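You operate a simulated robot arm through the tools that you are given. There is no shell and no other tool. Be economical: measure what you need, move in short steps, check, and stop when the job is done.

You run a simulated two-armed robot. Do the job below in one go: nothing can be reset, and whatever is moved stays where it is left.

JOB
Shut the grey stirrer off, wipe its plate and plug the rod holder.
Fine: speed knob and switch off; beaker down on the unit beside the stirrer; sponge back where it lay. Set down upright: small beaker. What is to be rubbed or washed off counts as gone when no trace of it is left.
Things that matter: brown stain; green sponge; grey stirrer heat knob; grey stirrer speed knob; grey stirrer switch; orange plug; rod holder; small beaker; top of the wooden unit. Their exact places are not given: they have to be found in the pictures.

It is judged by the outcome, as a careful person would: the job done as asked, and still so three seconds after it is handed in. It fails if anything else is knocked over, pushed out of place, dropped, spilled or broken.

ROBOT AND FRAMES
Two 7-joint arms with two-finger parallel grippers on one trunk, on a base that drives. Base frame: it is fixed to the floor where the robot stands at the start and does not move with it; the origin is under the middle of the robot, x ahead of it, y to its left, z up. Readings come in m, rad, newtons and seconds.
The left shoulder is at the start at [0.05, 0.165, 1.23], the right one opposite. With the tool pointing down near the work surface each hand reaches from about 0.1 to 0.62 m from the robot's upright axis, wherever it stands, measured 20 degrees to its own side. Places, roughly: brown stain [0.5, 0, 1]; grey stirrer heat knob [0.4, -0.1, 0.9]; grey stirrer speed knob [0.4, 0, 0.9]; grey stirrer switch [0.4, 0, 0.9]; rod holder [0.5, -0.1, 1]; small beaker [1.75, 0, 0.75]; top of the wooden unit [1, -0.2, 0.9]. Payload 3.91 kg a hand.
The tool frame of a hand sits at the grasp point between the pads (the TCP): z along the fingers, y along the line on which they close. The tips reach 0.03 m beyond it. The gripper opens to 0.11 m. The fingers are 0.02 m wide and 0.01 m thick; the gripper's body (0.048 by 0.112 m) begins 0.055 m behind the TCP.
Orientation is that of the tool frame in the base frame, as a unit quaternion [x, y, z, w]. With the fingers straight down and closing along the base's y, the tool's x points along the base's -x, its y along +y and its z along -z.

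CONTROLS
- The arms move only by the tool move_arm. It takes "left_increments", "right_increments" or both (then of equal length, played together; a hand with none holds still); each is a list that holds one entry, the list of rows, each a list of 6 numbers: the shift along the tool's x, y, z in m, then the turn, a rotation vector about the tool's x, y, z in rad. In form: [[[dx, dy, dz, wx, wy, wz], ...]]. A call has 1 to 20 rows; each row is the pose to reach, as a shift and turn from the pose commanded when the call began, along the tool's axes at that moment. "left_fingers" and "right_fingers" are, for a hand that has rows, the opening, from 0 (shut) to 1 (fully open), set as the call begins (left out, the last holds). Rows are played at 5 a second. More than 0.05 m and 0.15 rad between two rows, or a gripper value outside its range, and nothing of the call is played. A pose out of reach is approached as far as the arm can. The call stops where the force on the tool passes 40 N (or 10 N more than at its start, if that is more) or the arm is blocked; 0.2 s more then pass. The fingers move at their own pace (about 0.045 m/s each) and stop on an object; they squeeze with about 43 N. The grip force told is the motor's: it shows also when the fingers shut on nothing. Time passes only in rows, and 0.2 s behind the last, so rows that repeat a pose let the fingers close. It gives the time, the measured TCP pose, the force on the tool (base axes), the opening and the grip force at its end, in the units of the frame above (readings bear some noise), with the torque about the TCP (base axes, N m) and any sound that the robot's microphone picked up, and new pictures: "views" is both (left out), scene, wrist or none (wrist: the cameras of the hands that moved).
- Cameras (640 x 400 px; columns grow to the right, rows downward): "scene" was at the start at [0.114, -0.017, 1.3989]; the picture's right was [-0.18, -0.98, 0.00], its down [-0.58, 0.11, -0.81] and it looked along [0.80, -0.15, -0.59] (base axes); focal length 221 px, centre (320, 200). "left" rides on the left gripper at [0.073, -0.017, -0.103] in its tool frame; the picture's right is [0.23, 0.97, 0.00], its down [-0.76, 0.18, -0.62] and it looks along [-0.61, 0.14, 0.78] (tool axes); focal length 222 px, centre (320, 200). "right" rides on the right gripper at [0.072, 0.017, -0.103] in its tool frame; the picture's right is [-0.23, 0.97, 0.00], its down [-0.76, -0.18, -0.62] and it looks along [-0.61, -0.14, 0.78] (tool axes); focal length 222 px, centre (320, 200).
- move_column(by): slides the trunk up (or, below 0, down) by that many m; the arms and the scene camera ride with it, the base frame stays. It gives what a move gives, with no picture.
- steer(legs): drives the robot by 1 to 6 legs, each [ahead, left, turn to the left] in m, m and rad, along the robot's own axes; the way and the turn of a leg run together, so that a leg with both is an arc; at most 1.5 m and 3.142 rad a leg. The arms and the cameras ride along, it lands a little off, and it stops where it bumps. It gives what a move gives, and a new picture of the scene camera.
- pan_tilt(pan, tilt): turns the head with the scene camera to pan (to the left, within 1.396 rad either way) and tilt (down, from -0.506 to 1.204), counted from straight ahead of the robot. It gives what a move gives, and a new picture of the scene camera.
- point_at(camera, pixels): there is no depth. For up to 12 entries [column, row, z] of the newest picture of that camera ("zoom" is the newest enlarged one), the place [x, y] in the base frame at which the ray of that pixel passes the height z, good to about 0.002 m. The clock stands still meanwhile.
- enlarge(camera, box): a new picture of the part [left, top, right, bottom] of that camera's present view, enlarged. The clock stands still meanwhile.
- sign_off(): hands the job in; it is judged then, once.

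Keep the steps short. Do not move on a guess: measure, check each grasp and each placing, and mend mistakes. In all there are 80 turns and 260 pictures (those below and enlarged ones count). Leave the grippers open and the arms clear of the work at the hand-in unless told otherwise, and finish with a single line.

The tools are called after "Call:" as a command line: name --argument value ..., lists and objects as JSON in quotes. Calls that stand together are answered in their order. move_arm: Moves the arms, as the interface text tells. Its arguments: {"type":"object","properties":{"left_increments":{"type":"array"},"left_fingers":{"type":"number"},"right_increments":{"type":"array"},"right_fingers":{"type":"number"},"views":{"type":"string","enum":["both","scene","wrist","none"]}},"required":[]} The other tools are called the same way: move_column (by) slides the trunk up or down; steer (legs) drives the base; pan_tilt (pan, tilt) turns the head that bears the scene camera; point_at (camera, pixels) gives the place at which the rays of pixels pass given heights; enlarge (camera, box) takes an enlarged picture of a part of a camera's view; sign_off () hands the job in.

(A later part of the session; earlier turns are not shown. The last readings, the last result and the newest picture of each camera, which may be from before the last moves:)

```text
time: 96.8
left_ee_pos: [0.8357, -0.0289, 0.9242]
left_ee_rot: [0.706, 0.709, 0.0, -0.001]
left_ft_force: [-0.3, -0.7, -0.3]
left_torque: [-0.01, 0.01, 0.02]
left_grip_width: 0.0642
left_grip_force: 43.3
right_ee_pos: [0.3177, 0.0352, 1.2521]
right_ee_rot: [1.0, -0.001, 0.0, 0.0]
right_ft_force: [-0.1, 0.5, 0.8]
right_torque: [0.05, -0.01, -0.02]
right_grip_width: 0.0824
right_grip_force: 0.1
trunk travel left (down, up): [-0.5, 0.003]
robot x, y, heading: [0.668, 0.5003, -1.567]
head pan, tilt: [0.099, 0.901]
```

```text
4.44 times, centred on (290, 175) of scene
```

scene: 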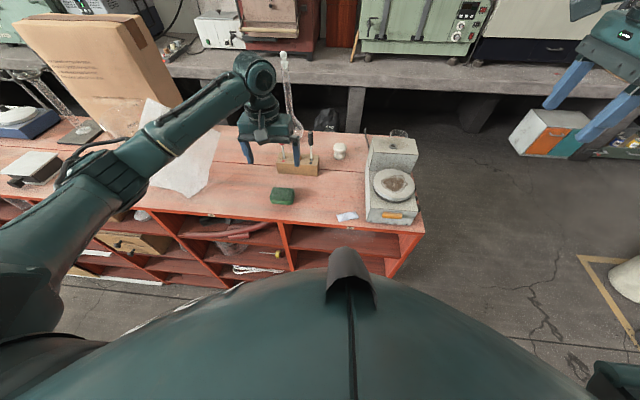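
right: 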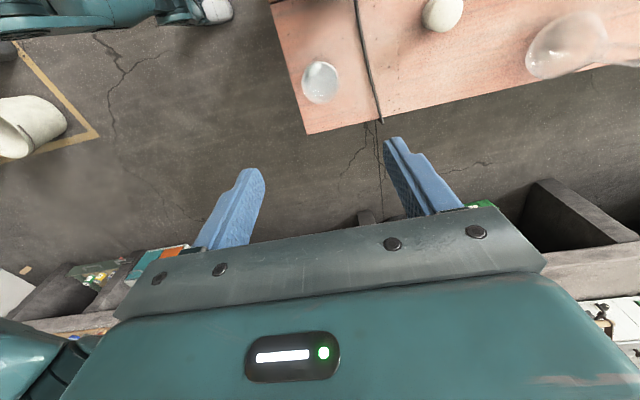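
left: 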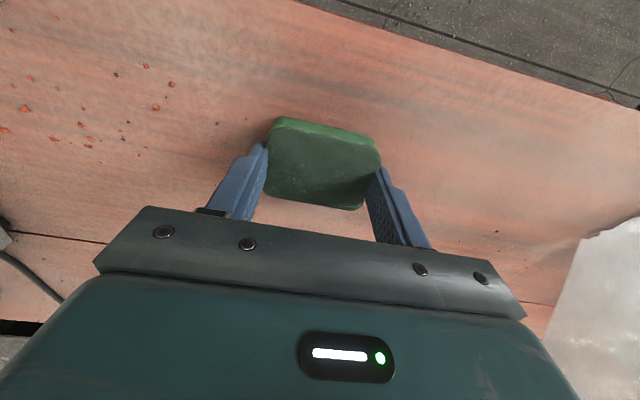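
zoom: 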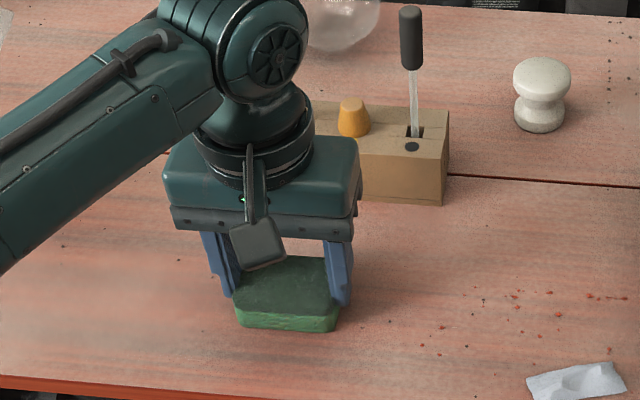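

The sponge is held (64 mm, 43 N); its home is TCP (0.836, -0.029, 0.924). I'll lift it and sidestep the robot right 0.32 m so it hangs over the plate.

Call:
move_arm --left_increments '[[[0, 0, -0.02, 0, 0, 0], [0, 0, -0.06, 0, 0, 0], [0, 0, -0.1, 0, 0, 0], [0, 0, -0.14, 0, 0, 0], [0, 0, -0.18, 0, 0, 0], [0, 0, -0.2, 0, 0, 0]]]' --left_fingers 0 --views "none"

Call:
steer --legs '[[0, -0.32, 0]]'

Call:
enlarge --camera "left" --box '[180, 60, 500, 260]'

Call:
enlarge --camera "scene" --box '[200, 120, 360, 220]'

```text
time: 98.2
left_ee_pos: [0.8362, -0.0283, 1.1235]
left_ee_rot: [0.706, 0.708, -0.001, 0.0]
left_ft_force: [-0.3, 0.6, -0.3]
left_torque: [0.04, -0.01, -0.01]
left_grip_width: 0.0642
left_grip_force: 43.0
right_ee_pos: [0.3179, 0.0356, 1.2506]
right_ee_rot: [1.0, -0.002, 0.0, -0.001]
right_ft_force: [0.3, 0.6, 0.4]
right_torque: [-0.03, 0.01, -0.05]
right_grip_width: 0.0826
right_grip_force: 0.0
trunk travel left (down, up): [-0.5, 0.003]
robot x, y, heading: [0.6712, 0.4976, -1.57]
head pan, tilt: [0.099, 0.901]
```

```text
time: 101.6
left_ee_pos: [0.515, -0.0296, 1.1232]
left_ee_rot: [0.706, 0.708, 0.0, 0.0]
left_ft_force: [0.7, 0.2, -1.0]
left_torque: [0.01, -0.01, 0.01]
left_grip_width: 0.064
left_grip_force: 43.1
right_ee_pos: [-0.0028, 0.0338, 1.2517]
right_ee_rot: [1.0, -0.001, 0.0, 0.0]
right_ft_force: [-0.7, 0.1, -0.3]
right_torque: [0.02, 0.0, -0.02]
right_grip_width: 0.0826
right_grip_force: 0.1
trunk travel left (down, up): [-0.5, 0.003]
robot x, y, heading: [0.3497, 0.4957, -1.572]
head pan, tilt: [0.099, 0.901]
```

scene: 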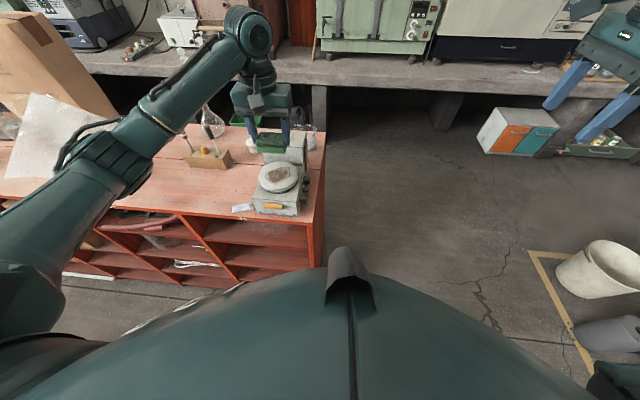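

```text
2.00 times, centred on (340, 160) of left
```

zoom: 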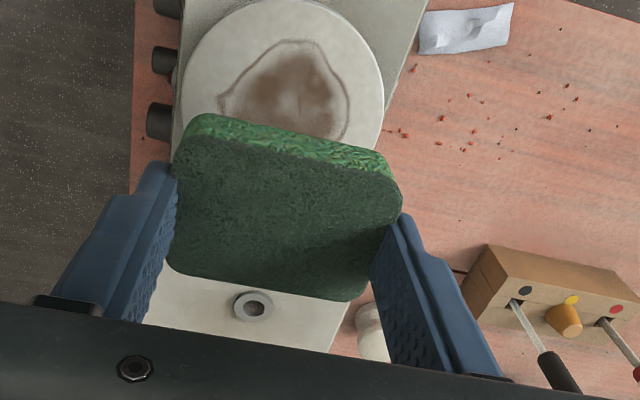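

```text
4.00 times, centred on (280, 170) of scene
```

zoom: 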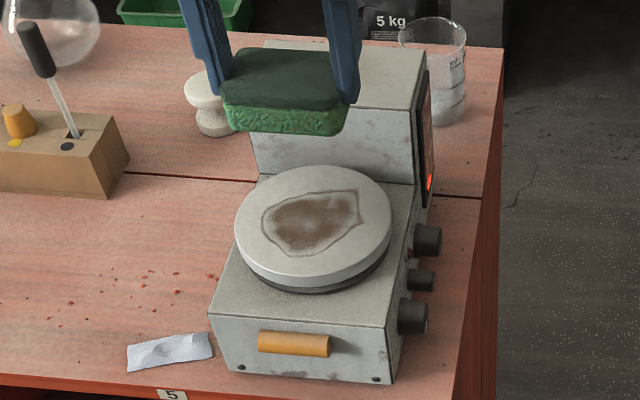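

I'll measure stain and plate limits and the block face from these views.

Call:
point_at --camera "zoom" --pixels '[[261, 215, 0.98], [363, 213, 0.98], [350, 189, 0.98], [300, 256, 0.98], [235, 225, 0.98], [391, 220, 0.98], [312, 167, 0.98], [313, 278, 0.98], [330, 184, 0.96]]'

Call:
point_at --camera "left" --pixels '[[325, 80, 0.98], [290, 112, 0.98], [355, 107, 0.98], [271, 120, 0.98], [372, 115, 0.98], [320, 60, 0.98]]'

```text
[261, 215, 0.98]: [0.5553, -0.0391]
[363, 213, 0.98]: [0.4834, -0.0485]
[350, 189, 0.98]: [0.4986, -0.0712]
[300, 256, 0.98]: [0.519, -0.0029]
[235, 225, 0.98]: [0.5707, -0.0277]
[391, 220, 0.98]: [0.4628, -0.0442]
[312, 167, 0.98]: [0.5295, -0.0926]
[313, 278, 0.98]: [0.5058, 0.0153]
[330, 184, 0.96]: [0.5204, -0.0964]
```

```text
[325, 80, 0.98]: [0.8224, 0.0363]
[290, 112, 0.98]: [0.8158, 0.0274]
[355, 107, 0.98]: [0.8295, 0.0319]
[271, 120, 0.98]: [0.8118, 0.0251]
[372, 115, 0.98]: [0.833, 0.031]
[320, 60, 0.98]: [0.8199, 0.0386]
```

Stain spans x 0.483–0.555, y -0.071 to -0.003 on the plate (z≈0.983). I'll lower the sponge over the centre, slowing near contact.

Call:
move_arm --left_increments '[[[-0.004, 0.004, 0.04, 0, 0, 0], [-0.008, 0.004, 0.075, 0, 0, 0], [-0.008, 0.004, 0.088, 0, 0, 0], [-0.008, 0.004, 0.093, 0, 0, 0], [-0.008, 0.004, 0.097, 0, 0, 0], [-0.008, 0.004, 0.1, 0, 0, 0]]]' --views "none"

```text
time: 103.0
left_ee_pos: [0.5204, -0.0389, 1.0263]
left_ee_rot: [0.705, 0.709, -0.003, 0.0]
left_ft_force: [1.8, 0.4, 15.0]
left_torque: [0.18, -0.17, 0.01]
left_grip_width: 0.0639
left_grip_force: 42.4
right_ee_pos: [-0.0026, 0.0357, 1.252]
right_ee_rot: [1.0, -0.001, 0.0, 0.001]
right_ft_force: [-0.1, -0.5, -0.1]
right_torque: [0.0, -0.02, 0.03]
right_grip_width: 0.0825
right_grip_force: 0.0
trunk travel left (down, up): [-0.5, 0.003]
robot x, y, heading: [0.3462, 0.4964, -1.566]
head pan, tilt: [0.099, 0.901]
```

Contact at 15 N. Now wiping strokes across the whole stain, with slightly less pressure.

Call:
move_arm --left_increments '[[[0.024, 0, -0.0005, 0, 0, 0], [-0.023, 0, -0.0005, 0, 0, 0], [0.024, 0, -0.0005, 0, 0, 0], [0.024, 0.016, -0.0005, 0, 0, 0], [-0.023, 0.016, -0.0005, 0, 0, 0], [0.024, 0.016, -0.0005, 0, 0, 0], [0.024, -0.016, -0.0005, 0, 0, 0], [-0.023, -0.016, -0.0005, 0, 0, 0], [0.024, -0.016, -0.0005, 0, 0, 0], [-0.023, -0.016, -0.0005, 0, 0, 0], [-0.023, 0.016, -0.0005, 0, 0, 0], [-0.01, 0.02, -0.0005, 0, 0, 0], [-0.01, -0.02, -0.0005, 0, 0, 0], [0.01, -0.02, -0.0005, 0, 0, 0], [0.01, 0.02, -0.0005, 0, 0, 0], [0.024, 0.016, -0.0005, 0, 0, 0], [0.024, -0.016, -0.0005, 0, 0, 0], [0.0, -0.02, -0.0005, 0, 0, 0], [0.0, 0.02, -0.0005, 0, 0, 0], [0.0, 0.0, -0.0005, 0, 0, 0]]]' --views "none"

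Call:
enlarge --camera "scene" --box '[200, 120, 360, 220]'

```text
time: 107.2
left_ee_pos: [0.5262, -0.0371, 1.0248]
left_ee_rot: [0.703, 0.712, -0.001, 0.003]
left_ft_force: [14.5, -0.3, 18.6]
left_torque: [-0.03, -0.26, 0.01]
left_grip_width: 0.0636
left_grip_force: 42.5
right_ee_pos: [-0.0001, 0.0344, 1.2524]
right_ee_rot: [1.0, -0.001, -0.001, 0.002]
right_ft_force: [0.2, -0.5, 0.5]
right_torque: [0.0, 0.01, -0.02]
right_grip_width: 0.0824
right_grip_force: 0.1
trunk travel left (down, up): [-0.5, 0.003]
robot x, y, heading: [0.3475, 0.4957, -1.564]
head pan, tilt: [0.099, 0.901]
```

```text
4.00 times, centred on (280, 170) of scene
```

zoom: 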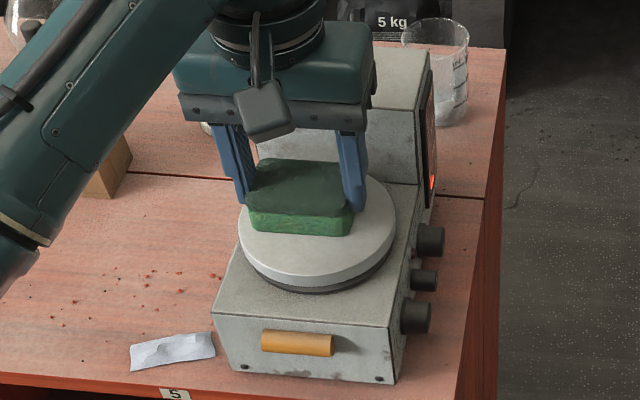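

I'll lift the sponge clear and inspect the plate.

Call:
move_arm --left_increments '[[[0, -0.005, -0.02, 0, 0, 0], [0, -0.005, -0.06, 0, 0, 0], [0, -0.005, -0.1, 0, 0, 0]]]' --views "wrist"

Call:
enlarge --camera "scene" --box '[240, 140, 320, 210]'

Call:
enlarge --camera "left" --box '[220, 40, 420, 165]'

```text
time: 108.0
left_ee_pos: [0.5138, -0.0361, 1.123]
left_ee_rot: [0.706, 0.709, 0.001, -0.002]
left_ft_force: [-0.5, -0.2, -0.4]
left_torque: [-0.02, -0.02, 0.0]
left_grip_width: 0.0641
left_grip_force: 43.6
right_ee_pos: [-0.0036, 0.0344, 1.2519]
right_ee_rot: [1.0, 0.0, 0.0, 0.0]
right_ft_force: [0.7, 0.0, 0.6]
right_torque: [0.0, 0.0, 0.05]
right_grip_width: 0.0824
right_grip_force: 0.0
trunk travel left (down, up): [-0.5, 0.003]
robot x, y, heading: [0.3477, 0.4994, -1.57]
head pan, tilt: [0.099, 0.901]
```

left: 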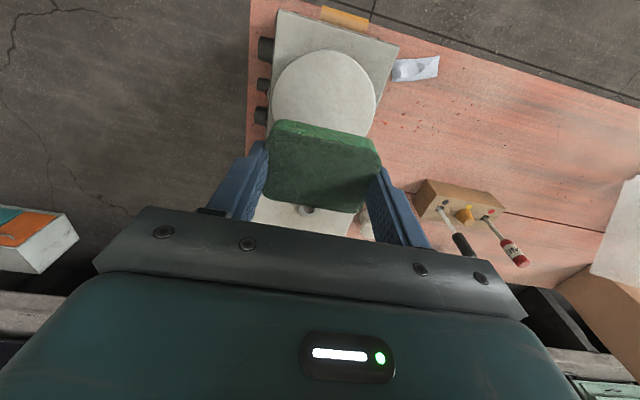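

```text
5.71 times, centred on (280, 175) of scene
```

zoom: 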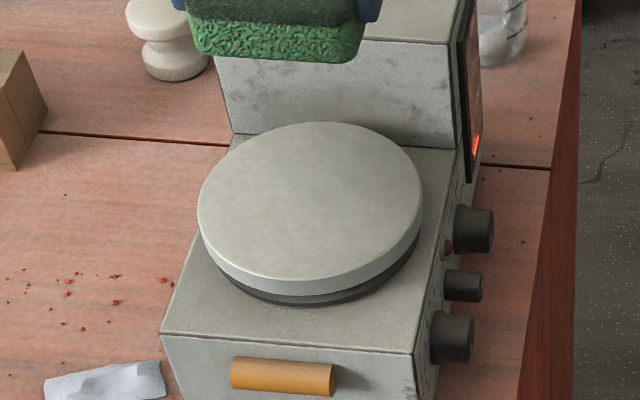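

```text
3.20 times, centred on (320, 102) of left
```

zoom: 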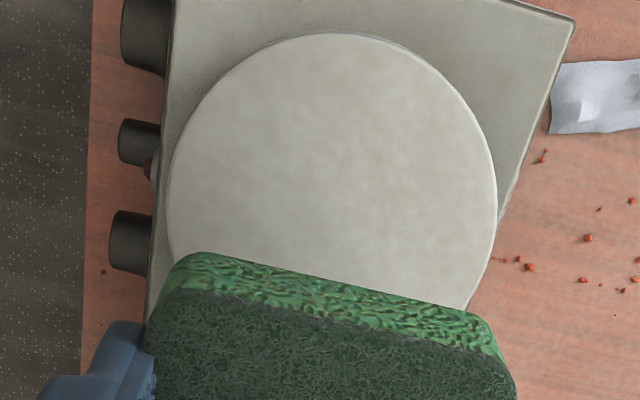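

The plate is spotless. I'll carry the sponge back: sidestep left 0.322 m.

Call:
steer --legs '[[0, 0.322, 0]]'

```text
time: 111.4
left_ee_pos: [0.8386, -0.0378, 1.1238]
left_ee_rot: [0.706, 0.708, 0.0, 0.0]
left_ft_force: [0.4, -0.1, 0.3]
left_torque: [-0.04, -0.02, 0.01]
left_grip_width: 0.0638
left_grip_force: 43.4
right_ee_pos: [0.3213, 0.0346, 1.2515]
right_ee_rot: [1.0, -0.001, 0.001, 0.001]
right_ft_force: [-0.2, -0.1, 0.4]
right_torque: [0.01, -0.03, -0.03]
right_grip_width: 0.0825
right_grip_force: 0.1
trunk travel left (down, up): [-0.5, 0.003]
robot x, y, heading: [0.6741, 0.4993, -1.57]
head pan, tilt: [0.099, 0.901]
```

scene: 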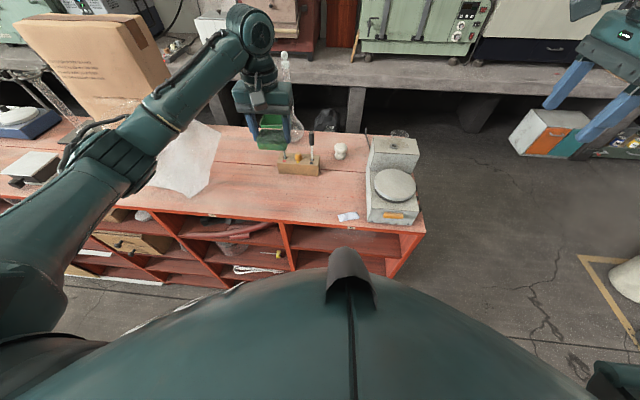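

I'll lower the sponge to its home (0.836, -0.029), slowing at the end.

Call:
move_arm --left_increments '[[[0.009, -0.003, 0.04, 0, 0, 0], [0.009, -0.003, 0.085, 0, 0, 0], [0.009, -0.003, 0.13, 0, 0, 0], [0.009, -0.003, 0.17, 0, 0, 0], [0.009, -0.003, 0.188, 0, 0, 0], [0.009, -0.003, 0.194, 0, 0, 0], [0.009, -0.003, 0.197, 0, 0, 0]]]' --views "none"

```text
time: 113.0
left_ee_pos: [0.8352, -0.028, 0.9266]
left_ee_rot: [0.706, 0.708, 0.0, 0.0]
left_ft_force: [0.2, -0.3, -0.1]
left_torque: [0.01, 0.02, 0.03]
left_grip_width: 0.0639
left_grip_force: 43.0
right_ee_pos: [0.3206, 0.0348, 1.2514]
right_ee_rot: [1.0, -0.001, 0.0, 0.001]
right_ft_force: [-0.2, 0.4, -0.1]
right_torque: [0.0, 0.02, -0.01]
right_grip_width: 0.0824
right_grip_force: 0.1
trunk travel left (down, up): [-0.5, 0.003]
robot x, y, heading: [0.6767, 0.4987, -1.572]
head pan, tilt: [0.099, 0.901]
```

No load yet; 3 mm more, then open and rise.

Call:
move_arm --left_increments '[[[0, 0, 0.002, 0, 0, 0], [0, 0, 0.0035, 0, 0, 0]]]' --views "none"

Call:
move_arm --left_increments '[[[0, 0, 0, 0, 0, 0], [0, 0, 0, 0, 0, 0], [0, 0, 0, 0, 0, 0], [0, 0, -0.04, 0, 0, 0], [0, 0, -0.09, 0, 0, 0], [0, 0, -0.14, 0, 0, 0], [0, -0.01, -0.18, 0, 0, 0]]]' --left_fingers 0.95 --views "none"

Call:
enlarge --camera "left" --box '[200, 60, 440, 210]'

```text
time: 113.6
left_ee_pos: [0.834, -0.0283, 0.9219]
left_ee_rot: [0.706, 0.708, 0.0, 0.0]
left_ft_force: [-0.5, -0.3, 0.1]
left_torque: [0.0, 0.01, 0.0]
left_grip_width: 0.0639
left_grip_force: 42.6
right_ee_pos: [0.3212, 0.0356, 1.2522]
right_ee_rot: [1.0, -0.001, 0.0, 0.0]
right_ft_force: [0.4, -0.2, 0.5]
right_torque: [0.01, 0.0, -0.03]
right_grip_width: 0.0824
right_grip_force: 0.1
trunk travel left (down, up): [-0.5, 0.003]
robot x, y, heading: [0.6736, 0.5002, -1.566]
head pan, tilt: [0.099, 0.901]
```

```text
time: 115.2
left_ee_pos: [0.8253, -0.0271, 1.1034]
left_ee_rot: [0.706, 0.708, 0.001, -0.001]
left_ft_force: [-0.8, -0.3, -1.1]
left_torque: [-0.02, -0.02, 0.02]
left_grip_width: 0.1043
left_grip_force: 0.0
right_ee_pos: [0.3197, 0.0345, 1.2514]
right_ee_rot: [1.0, -0.002, 0.0, -0.001]
right_ft_force: [-0.6, 0.7, -0.4]
right_torque: [0.01, -0.01, -0.01]
right_grip_width: 0.0824
right_grip_force: 0.0
trunk travel left (down, up): [-0.5, 0.003]
robot x, y, heading: [0.6733, 0.5, -1.571]
head pan, tilt: [0.099, 0.901]
```

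```text
2.67 times, centred on (320, 135) of left
```

zoom: 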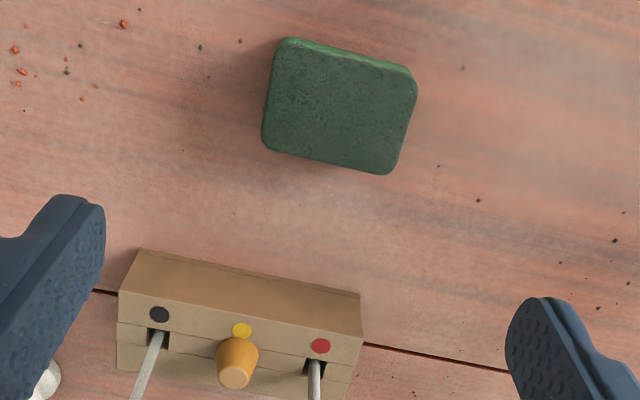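

Sponge is back and flat. I'll verify its place and measure the plug (top and base) from here.

Call:
point_at --camera "zoom" --pixels '[[339, 106, 0.91], [283, 45, 0.91], [415, 75, 0.91], [265, 145, 0.91], [390, 172, 0.91], [236, 378, 0.95], [236, 378, 0.96], [240, 345, 0.92], [240, 345, 0.93], [319, 365, 0.92], [155, 338, 0.92]]'

Call:
enlarge --camera "scene" --box '[256, 130, 352, 190]'

```text
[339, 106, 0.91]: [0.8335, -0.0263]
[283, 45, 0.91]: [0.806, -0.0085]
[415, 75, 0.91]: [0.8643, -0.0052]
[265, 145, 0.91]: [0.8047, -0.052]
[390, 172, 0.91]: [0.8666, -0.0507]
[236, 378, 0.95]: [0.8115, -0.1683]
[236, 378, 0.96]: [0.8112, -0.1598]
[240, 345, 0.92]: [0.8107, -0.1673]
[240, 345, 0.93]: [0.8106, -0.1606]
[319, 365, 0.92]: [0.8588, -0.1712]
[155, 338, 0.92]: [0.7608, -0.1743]
```

```text
6.67 times, centred on (304, 160) of scene
```

zoom: 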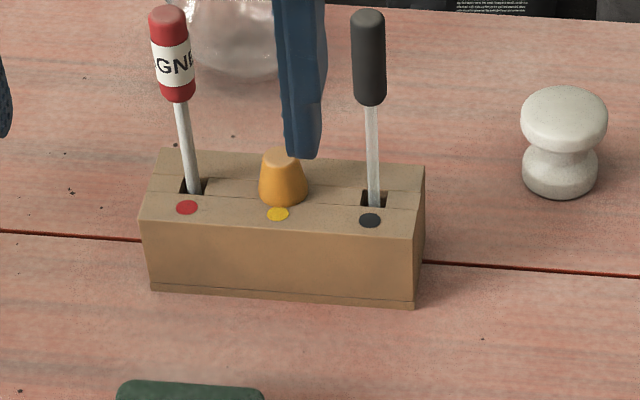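

The sponge is within 3 mm of its original place. Before gripping the plug I must know the height of the tool handles either side, so I'll look at the full wrist picture.

Call:
move_arm --left_increments '[[[0.06, -0.01, -0.06, 0, 0, 0], [0.06, -0.012, -0.06, 0, 0, 0]]]' --left_fingers 0.6 --views "both"

Call:
enlarge --camera "scene" --box '[256, 120, 352, 180]'

```text
refused: row 1 steps farther than a row can; nothing moved
```

```text
6.67 times, centred on (304, 150) of scene
```

zoom: 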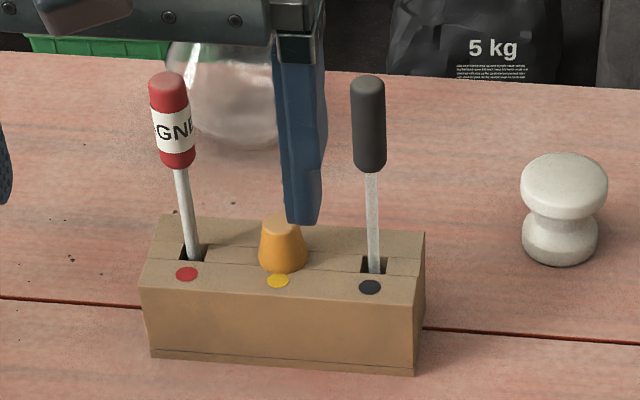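

Call:
point_at --camera "zoom" --pixels '[[368, 80, 0.98], [368, 80, 1.02], [168, 78, 0.98], [168, 78, 1.02], [280, 220, 0.94], [280, 220, 0.95], [283, 262, 0.92], [283, 262, 0.93], [280, 285, 0.92], [280, 370, 0.88], [375, 265, 0.92], [190, 252, 0.92]]'

Call:
move_arm --left_increments '[[[0.03, -0.005, -0.03, 0, 0, 0], [0.06, -0.012, -0.06, 0, 0, 0], [0.06, -0.012, -0.06, 0, 0, 0]]]' --left_fingers 0.6 --views "wrist"

```text
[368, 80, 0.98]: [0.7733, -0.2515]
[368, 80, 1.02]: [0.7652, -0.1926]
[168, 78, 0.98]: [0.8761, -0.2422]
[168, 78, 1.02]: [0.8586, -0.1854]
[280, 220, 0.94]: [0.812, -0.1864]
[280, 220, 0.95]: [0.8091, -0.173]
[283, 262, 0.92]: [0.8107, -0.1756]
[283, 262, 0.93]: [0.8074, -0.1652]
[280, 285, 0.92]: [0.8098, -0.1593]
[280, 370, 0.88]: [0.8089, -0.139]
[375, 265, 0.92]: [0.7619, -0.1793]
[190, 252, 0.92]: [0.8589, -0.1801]
```

```text
time: 116.0
left_ee_pos: [0.8136, 0.0302, 1.1629]
left_ee_rot: [0.706, 0.708, 0.0, 0.0]
left_ft_force: [0.1, -0.9, 0.4]
left_torque: [0.01, 0.01, 0.0]
left_grip_width: 0.0658
left_grip_force: 0.2
right_ee_pos: [0.3207, 0.0339, 1.2505]
right_ee_rot: [1.0, -0.002, 0.0, -0.001]
right_ft_force: [-0.5, 0.4, 0.5]
right_torque: [0.0, 0.01, -0.01]
right_grip_width: 0.0823
right_grip_force: 0.1
trunk travel left (down, up): [-0.5, 0.003]
robot x, y, heading: [0.6731, 0.4951, -1.564]
head pan, tilt: [0.099, 0.901]
```

left: 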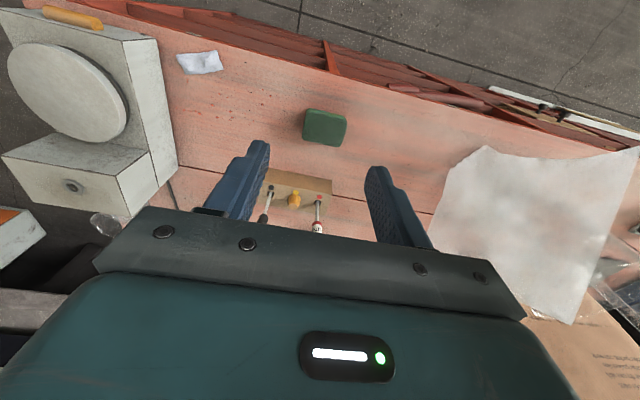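

Handle tops reach ≈1.045, so the hand must be yawed 90° (fingers closing along y) to fit between them. The plug is ≈0.65 m ahead, so I need to move in closer. I'll look straight down at the base clearance first.

Call:
pan_tilt --pan 0.0 --tilt 1.2

```text
time: 116.8
left_ee_pos: [0.8131, 0.0312, 1.1634]
left_ee_rot: [0.706, 0.709, 0.0, 0.0]
left_ft_force: [0.2, 0.0, 0.2]
left_torque: [-0.01, -0.01, -0.02]
left_grip_width: 0.066
left_grip_force: 0.1
right_ee_pos: [0.3206, 0.0347, 1.2525]
right_ee_rot: [1.0, -0.001, 0.0, 0.0]
right_ft_force: [1.1, 0.3, -0.5]
right_torque: [0.02, 0.02, 0.02]
right_grip_width: 0.0824
right_grip_force: 0.0
trunk travel left (down, up): [-0.5, 0.003]
robot x, y, heading: [0.6732, 0.4964, -1.57]
head pan, tilt: [0.0, 1.201]
```

scene: 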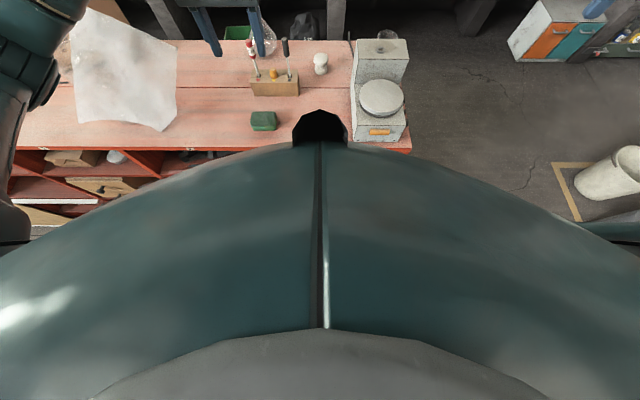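

The base itself isn't visible. I'll creep ahead 0.05 m, watching for any bump report.

Call:
steer --legs '[[0.05, 0, 0]]'

Call:
pan_tilt --pan 0.1 --tilt 0.9

```text
time: 117.7
left_ee_pos: [0.8126, -0.019, 1.1634]
left_ee_rot: [0.706, 0.708, 0.0, 0.0]
left_ft_force: [0.2, -0.1, -0.3]
left_torque: [0.05, -0.04, 0.0]
left_grip_width: 0.0662
left_grip_force: 0.1
right_ee_pos: [0.3208, -0.0164, 1.2513]
right_ee_rot: [1.0, -0.002, 0.001, -0.001]
right_ft_force: [0.1, -0.4, 0.2]
right_torque: [0.03, -0.01, -0.01]
right_grip_width: 0.0826
right_grip_force: 0.1
trunk travel left (down, up): [-0.5, 0.003]
robot x, y, heading: [0.6703, 0.4478, -1.571]
head pan, tilt: [0.0, 1.201]
```

scene: 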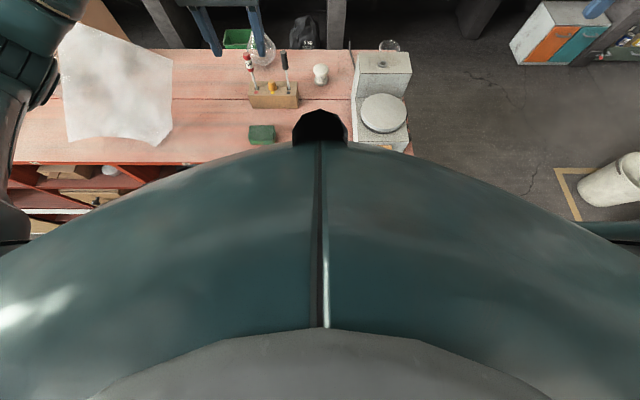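

```text
time: 118.5
left_ee_pos: [0.8128, -0.0181, 1.1633]
left_ee_rot: [0.706, 0.709, 0.0, 0.0]
left_ft_force: [0.7, -0.7, -0.1]
left_torque: [-0.02, 0.01, 0.02]
left_grip_width: 0.0661
left_grip_force: 0.0
right_ee_pos: [0.3205, -0.0143, 1.2509]
right_ee_rot: [1.0, -0.002, 0.0, -0.001]
right_ft_force: [-0.4, 0.3, 0.1]
right_torque: [-0.02, 0.04, 0.01]
right_grip_width: 0.0823
right_grip_force: 0.1
trunk travel left (down, up): [-0.5, 0.003]
robot x, y, heading: [0.673, 0.4481, -1.571]
head pan, tilt: [0.099, 0.901]
```

scene: 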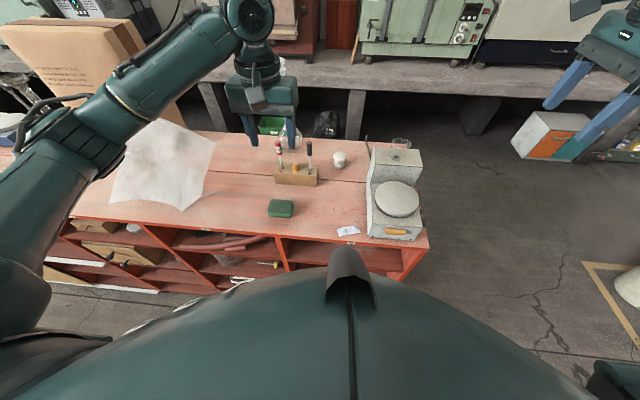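

No bump. Now raise the left hand, yaw it -90°, and bring it above the plug.

Call:
move_arm --left_increments '[[[0, 0, -0.02, 0, 0, -0.14], [0, 0, -0.04, 0, 0, -0.28], [-0.01, 0, -0.04, 0, 0, -0.42], [-0.025, 0, -0.04, 0, 0, -0.56], [-0.04, 0, -0.04, 0, 0, -0.7], [-0.055, 0, -0.04, 0, 0, -0.84], [-0.07, 0, -0.04, 0, 0, -0.98], [-0.085, -0.002, -0.04, 0, 0, -1.12], [-0.1, -0.002, -0.04, 0, 0, -1.26], [-0.115, -0.003, -0.04, 0, 0, -1.4], [-0.13, -0.004, -0.04, 0, 0, -1.52], [-0.135, -0.004, -0.04, 0, 0, -1.571]]]' --left_fingers 0.5 --views "both"

Call:
enlarge --camera "left" --box '[200, 60, 440, 210]'

```text
time: 121.1
left_ee_pos: [0.8095, -0.1535, 1.2041]
left_ee_rot: [-0.003, 1.0, -0.001, 0.001]
left_ft_force: [0.3, 0.0, 0.4]
left_torque: [-0.03, -0.01, 0.01]
left_grip_width: 0.055
left_grip_force: 0.2
right_ee_pos: [0.3213, -0.0151, 1.2515]
right_ee_rot: [1.0, -0.002, 0.001, 0.0]
right_ft_force: [-0.8, -0.7, 0.1]
right_torque: [0.01, -0.01, -0.01]
right_grip_width: 0.0826
right_grip_force: 0.1
trunk travel left (down, up): [-0.5, 0.003]
robot x, y, heading: [0.6743, 0.4472, -1.57]
head pan, tilt: [0.099, 0.901]
```

scene: 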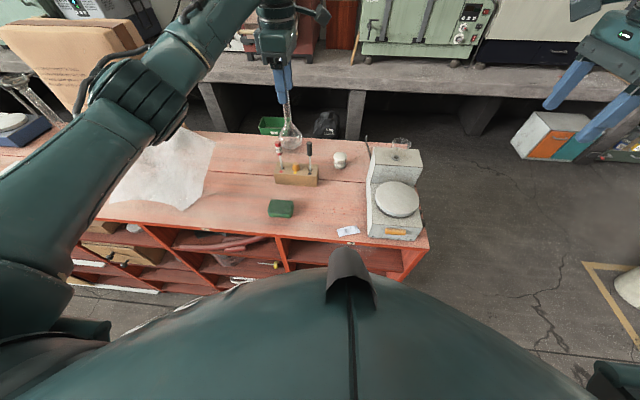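
left: 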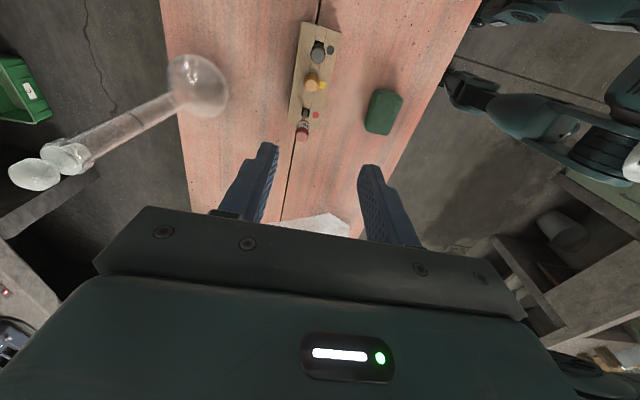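

```text
2.67 times, centred on (320, 135) of left
```

zoom: 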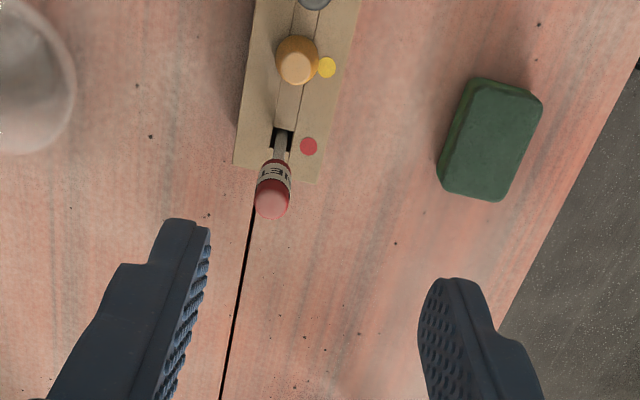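

An excellent top view. I'll measure the plug, neighbours and rack heights here.

Call:
point_at --camera "zoom" --pixels '[[296, 69, 0.965], [296, 69, 0.955], [298, 56, 0.94], [276, 60, 0.94], [320, 60, 0.94], [271, 200, 1.045], [282, 135, 0.94], [234, 165, 0.94], [300, 180, 0.94], [313, 3, 1.045]]'

Call:
enlarge --camera "scene" --box '[256, 130, 336, 190]'

```text
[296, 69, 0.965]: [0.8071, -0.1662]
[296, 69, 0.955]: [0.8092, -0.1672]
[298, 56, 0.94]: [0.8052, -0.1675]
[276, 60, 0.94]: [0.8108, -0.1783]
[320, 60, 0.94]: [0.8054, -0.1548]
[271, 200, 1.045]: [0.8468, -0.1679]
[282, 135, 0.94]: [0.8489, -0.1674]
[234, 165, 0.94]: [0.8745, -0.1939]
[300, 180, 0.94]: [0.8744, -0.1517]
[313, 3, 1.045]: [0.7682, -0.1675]
```

```text
6.67 times, centred on (296, 160) of scene
```

zoom: 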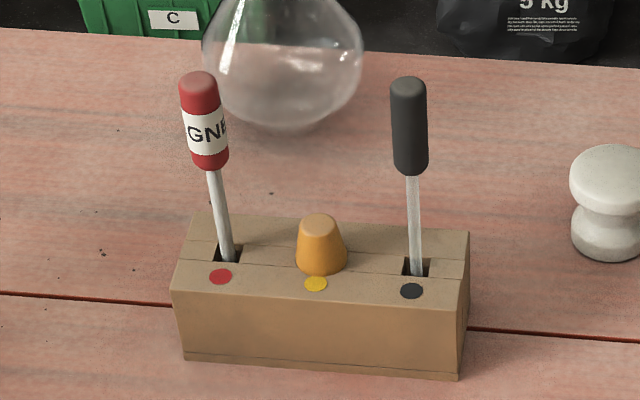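

Call:
point_at --camera "zoom" --pixels '[[320, 219, 0.95], [320, 219, 0.96], [321, 273, 0.93], [321, 273, 0.94], [315, 297, 0.93], [315, 297, 0.94], [315, 370, 0.88], [200, 76, 1.04], [408, 80, 1.04]]'

```text
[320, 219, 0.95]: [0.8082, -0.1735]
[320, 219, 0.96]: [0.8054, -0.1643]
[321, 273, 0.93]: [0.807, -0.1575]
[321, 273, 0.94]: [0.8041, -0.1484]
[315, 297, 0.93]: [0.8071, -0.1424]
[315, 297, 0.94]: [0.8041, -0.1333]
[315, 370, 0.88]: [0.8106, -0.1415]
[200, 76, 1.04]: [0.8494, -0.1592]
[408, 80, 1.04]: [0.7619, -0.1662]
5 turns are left
```

Few turns are left, so I'll batch. Plug is at (0.807, -0.167), rack top ≈0.932, plug top ≈0.957. The block: centre over the plug, descend to TCP z 0.965, close, lift slowly, sidestep right 0.283 m to the rod holder, then look.

Call:
move_arm --left_increments '[[[0.0025, -0.0135, 0.03, 0, 0, 0], [0.0025, -0.0135, 0.08, 0, 0, 0], [0.0025, -0.0135, 0.13, 0, 0, 0], [0.0025, -0.0135, 0.18, 0, 0, 0], [0.0025, -0.0135, 0.215, 0, 0, 0], [0.0025, -0.0135, 0.238, 0, 0, 0], [0.0025, -0.0135, 0.238, 0, 0, 0]]]' --left_fingers 0.5 --views "none"

Call:
move_arm --left_increments '[[[0, 0, 0, 0, 0, 0], [0, 0, 0, 0, 0, 0], [0, 0, 0, 0, 0, 0], [0, 0, 0, 0, 0, 0], [0, 0, 0, 0, 0, 0], [0, 0, 0, 0, 0, 0]]]' --left_fingers 0 --views "none"

Call:
move_arm --left_increments '[[[0, 0, -0.004, 0, 0, 0], [0, 0, -0.01, 0, 0, 0], [0, 0, -0.02, 0, 0, 0], [0, 0, -0.035, 0, 0, 0], [0, 0, -0.06, 0, 0, 0], [0, 0, -0.09, 0, 0, 0], [0, 0, -0.12, 0, 0, 0], [0, 0, -0.15, 0, 0, 0], [0, 0, -0.17, 0, 0, 0]]]' --views "none"

Call:
steer --legs '[[0, -0.283, 0]]'

Call:
move_arm --left_increments '[[[0, 0.018, 0, 0, 0, 0], [0, 0.036, 0, 0, 0, 0], [0, 0.036, 0, 0, 0, 0]]]' --views "wrist"

Call:
enlarge --camera "scene" --box '[220, 110, 340, 200]'

Call:
enlarge --camera "left" --box '[220, 100, 420, 225]'

```text
time: 122.7
left_ee_pos: [0.8049, -0.1678, 0.9704]
left_ee_rot: [-0.001, 1.0, -0.004, -0.001]
left_ft_force: [-0.5, -0.3, 22.7]
left_torque: [0.04, -1.03, -0.01]
left_grip_width: 0.0546
left_grip_force: 0.0
right_ee_pos: [0.3205, -0.0125, 1.2521]
right_ee_rot: [1.0, -0.002, 0.001, 0.001]
right_ft_force: [-0.5, -0.1, -0.3]
right_torque: [0.0, -0.03, 0.01]
right_grip_width: 0.0825
right_grip_force: 0.0
trunk travel left (down, up): [-0.5, 0.003]
robot x, y, heading: [0.6684, 0.4509, -1.569]
head pan, tilt: [0.099, 0.901]
```

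```text
time: 124.1
left_ee_pos: [0.8068, -0.1676, 0.97]
left_ee_rot: [-0.002, 1.0, -0.004, 0.001]
left_ft_force: [-1.4, 0.1, 26.1]
left_torque: [0.0, -1.15, 0.02]
left_grip_width: 0.0099
left_grip_force: 42.6
right_ee_pos: [0.3204, -0.0115, 1.2532]
right_ee_rot: [1.0, -0.002, 0.001, 0.002]
right_ft_force: [-0.2, 0.3, 0.2]
right_torque: [-0.02, 0.03, 0.01]
right_grip_width: 0.0826
right_grip_force: 0.1
trunk travel left (down, up): [-0.5, 0.003]
robot x, y, heading: [0.6766, 0.4503, -1.572]
head pan, tilt: [0.099, 0.901]
```

```text
time: 126.1
left_ee_pos: [0.8069, -0.1674, 1.1355]
left_ee_rot: [-0.001, 1.0, 0.0, 0.001]
left_ft_force: [0.6, 0.2, -0.7]
left_torque: [0.03, 0.02, 0.01]
left_grip_width: 0.0097
left_grip_force: 42.9
right_ee_pos: [0.3198, -0.0154, 1.2511]
right_ee_rot: [1.0, -0.003, 0.001, -0.001]
right_ft_force: [-0.2, -0.6, 0.0]
right_torque: [0.03, 0.02, 0.02]
right_grip_width: 0.0822
right_grip_force: 0.0
trunk travel left (down, up): [-0.5, 0.003]
robot x, y, heading: [0.6734, 0.4452, -1.569]
head pan, tilt: [0.099, 0.901]
```

```text
time: 129.2
left_ee_pos: [0.5223, -0.1677, 1.1353]
left_ee_rot: [-0.002, 1.0, 0.0, 0.0]
left_ft_force: [0.9, 0.3, -0.9]
left_torque: [-0.01, -0.01, 0.04]
left_grip_width: 0.0091
left_grip_force: 43.1
right_ee_pos: [0.0362, -0.0148, 1.2511]
right_ee_rot: [1.0, -0.002, 0.001, -0.001]
right_ft_force: [-1.1, -0.1, 0.6]
right_torque: [-0.01, -0.01, -0.01]
right_grip_width: 0.0824
right_grip_force: 0.1
trunk travel left (down, up): [-0.5, 0.003]
robot x, y, heading: [0.3879, 0.4477, -1.57]
head pan, tilt: [0.099, 0.901]
```

scene: 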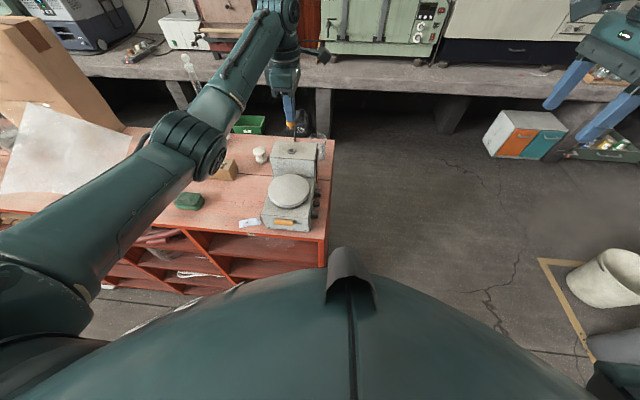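

```text
time: 130.0
left_ee_pos: [0.5224, -0.1323, 1.1346]
left_ee_rot: [-0.002, 1.0, 0.0, 0.0]
left_ft_force: [0.5, 0.3, 0.0]
left_torque: [0.01, 0.03, -0.01]
left_grip_width: 0.0085
left_grip_force: 43.0
right_ee_pos: [0.0362, -0.0158, 1.2516]
right_ee_rot: [1.0, -0.002, 0.001, 0.0]
right_ft_force: [-0.6, -0.6, 0.7]
right_torque: [0.02, 0.01, -0.01]
right_grip_width: 0.0824
right_grip_force: 0.1
trunk travel left (down, up): [-0.5, 0.003]
robot x, y, heading: [0.3879, 0.4493, -1.567]
head pan, tilt: [0.099, 0.901]
```

left: 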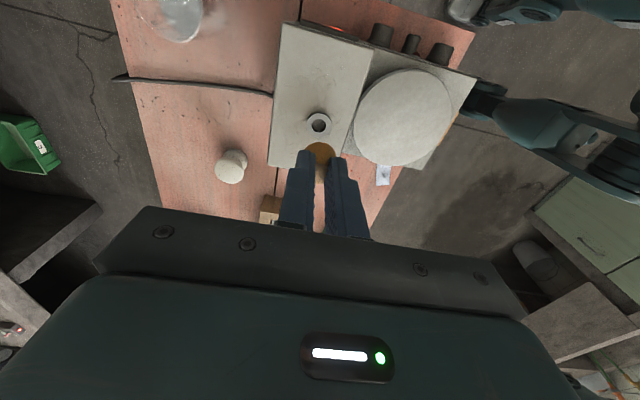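

```text
4.44 times, centred on (280, 155) of scene
```

zoom: 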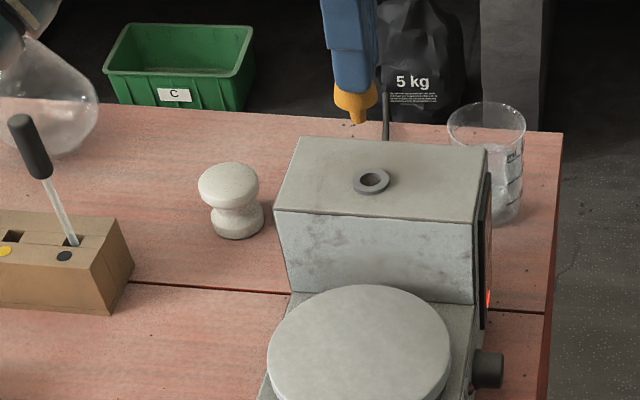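

```text
3.20 times, centred on (320, 162) of left
4 turns are left
```

zoom: 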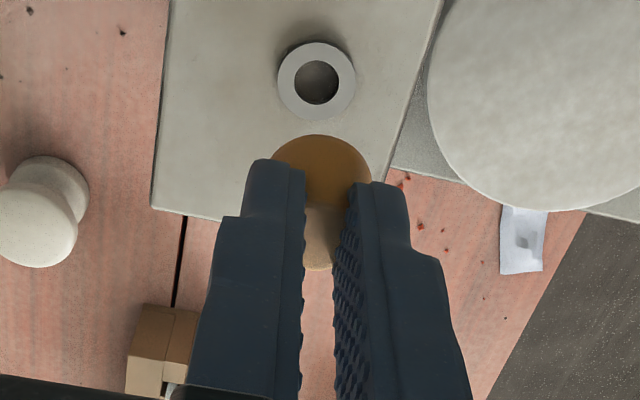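

The plug is held by its narrow top (peg below, pointing down) and creeping slowly, so I must be quick. I'll measure the ring now, lower 2 cm closer, and look again.

Call:
point_at --camera "zoom" --pixels '[[316, 82, 1.035], [316, 82, 1.03], [318, 165, 1.095], [318, 165, 1.085], [272, 165, 1.09], [368, 170, 1.09]]'

Call:
move_arm --left_increments '[[[-0.002, 0, 0.01, 0, 0, 0], [-0.002, 0, 0.02, 0, 0, 0]]]' --views "wrist"

Call:
enlarge --camera "left" --box '[260, 100, 380, 175]'

Call:
enlarge --camera "scene" --box '[260, 110, 330, 170]'

Call:
point_at --camera "scene" --pixels '[[291.4, 150.6, 1.03], [291.4, 150.6, 1.035]]'

```text
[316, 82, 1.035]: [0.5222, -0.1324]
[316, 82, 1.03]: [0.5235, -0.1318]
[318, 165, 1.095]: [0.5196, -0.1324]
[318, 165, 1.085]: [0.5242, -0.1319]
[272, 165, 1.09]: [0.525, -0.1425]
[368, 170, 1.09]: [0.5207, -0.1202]
```

```text
time: 130.6
left_ee_pos: [0.5232, -0.1309, 1.1169]
left_ee_rot: [-0.002, 1.0, 0.0, -0.001]
left_ft_force: [0.1, 0.0, -0.5]
left_torque: [0.01, -0.02, 0.01]
left_grip_width: 0.0131
left_grip_force: 43.3
right_ee_pos: [0.0365, -0.0155, 1.2513]
right_ee_rot: [1.0, -0.002, 0.0, 0.0]
right_ft_force: [0.1, 0.3, -0.3]
right_torque: [0.01, -0.01, 0.0]
right_grip_width: 0.0825
right_grip_force: 0.0
trunk travel left (down, up): [-0.5, 0.003]
robot x, y, heading: [0.3868, 0.4483, -1.571]
head pan, tilt: [0.099, 0.901]
```

left: 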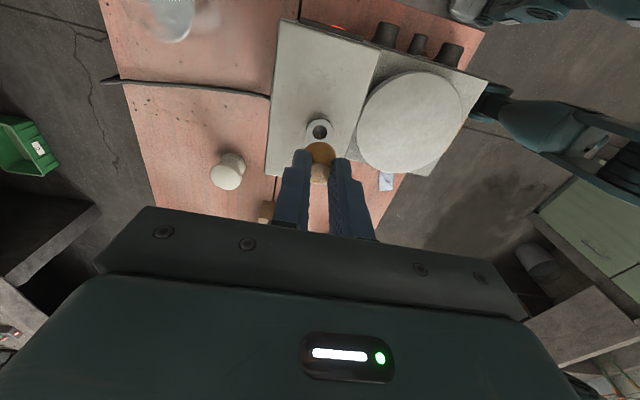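

```text
5.33 times, centred on (320, 138) of left
```

zoom: 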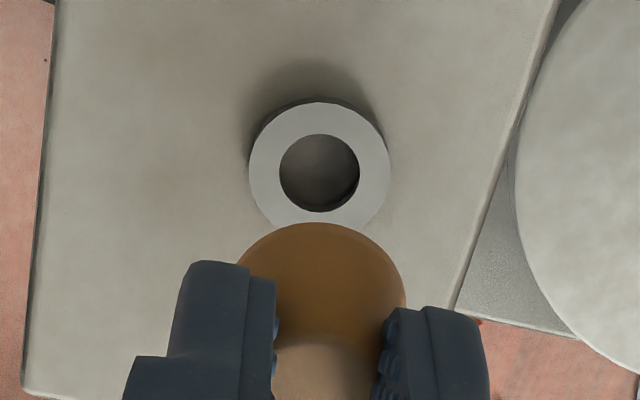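

```text
6.67 times, centred on (295, 140) of scene
```

zoom: 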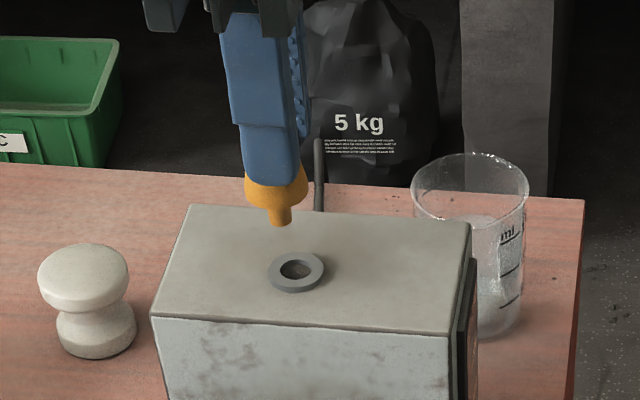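

```text
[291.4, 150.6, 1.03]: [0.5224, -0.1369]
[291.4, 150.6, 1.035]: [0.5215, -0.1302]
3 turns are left
```

The peg is aligned with the hole to within about 1 mm (y correction -1.2 mm). I'll lower it slowly into the holder until it seats, and look before releasing.

Call:
move_arm --left_increments '[[[0, -0.0012, 0.008, 0, 0, 0], [0, -0.0012, 0.016, 0, 0, 0], [0, -0.0012, 0.021, 0, 0, 0], [0, -0.0012, 0.025, 0, 0, 0], [0, -0.0012, 0.029, 0, 0, 0], [0, -0.0012, 0.033, 0, 0, 0], [0, -0.0012, 0.037, 0, 0, 0], [0, -0.0012, 0.04, 0, 0, 0]]]' --views "wrist"

Call:
enlarge --camera "scene" --box '[260, 120, 330, 170]'

Call:
enlarge --camera "left" --box '[260, 110, 380, 185]'

```text
time: 132.3
left_ee_pos: [0.5234, -0.1334, 1.0872]
left_ee_rot: [0.0, 1.0, -0.009, -0.003]
left_ft_force: [1.4, 6.5, 15.8]
left_torque: [0.38, -0.2, 0.04]
left_grip_width: 0.0134
left_grip_force: 43.1
right_ee_pos: [0.0361, -0.0132, 1.2516]
right_ee_rot: [1.0, -0.001, 0.0, 0.001]
right_ft_force: [0.3, -0.4, 0.0]
right_torque: [-0.02, 0.02, -0.01]
right_grip_width: 0.0825
right_grip_force: 0.1
trunk travel left (down, up): [-0.5, 0.003]
robot x, y, heading: [0.3871, 0.4482, -1.571]
head pan, tilt: [0.099, 0.901]
stopped in row 8 (left hand): the force on the tool passed its limit at 42 N (the readings are from after the stop); the commanded pose is now the measured one
```

left: 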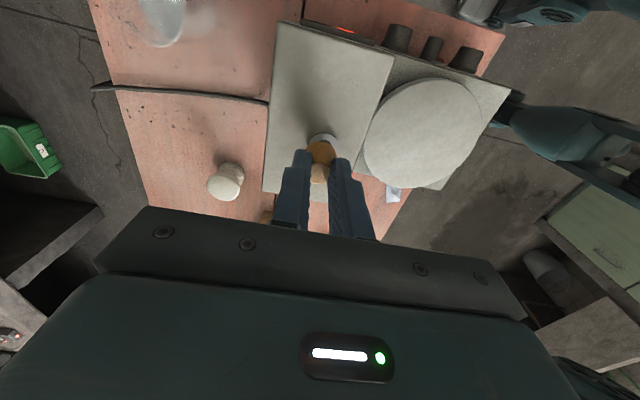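

```text
8.00 times, centred on (295, 145) of scene
```

zoom: 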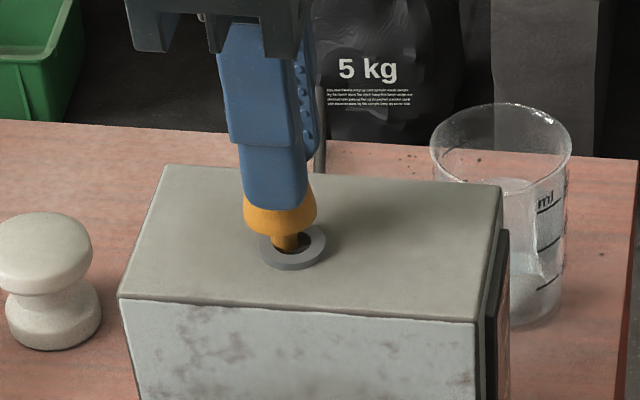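

```text
5.33 times, centred on (320, 148) of left
2 turns are left
```

zoom: 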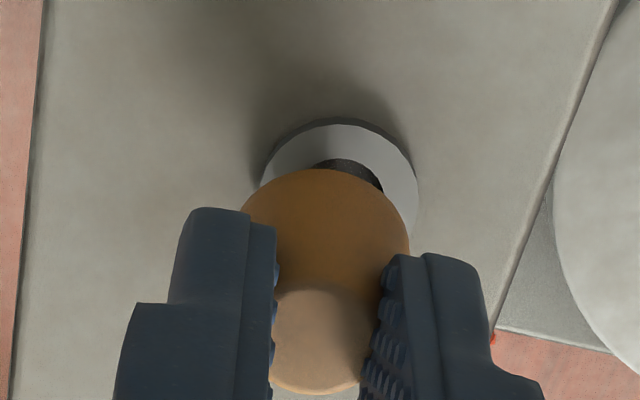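

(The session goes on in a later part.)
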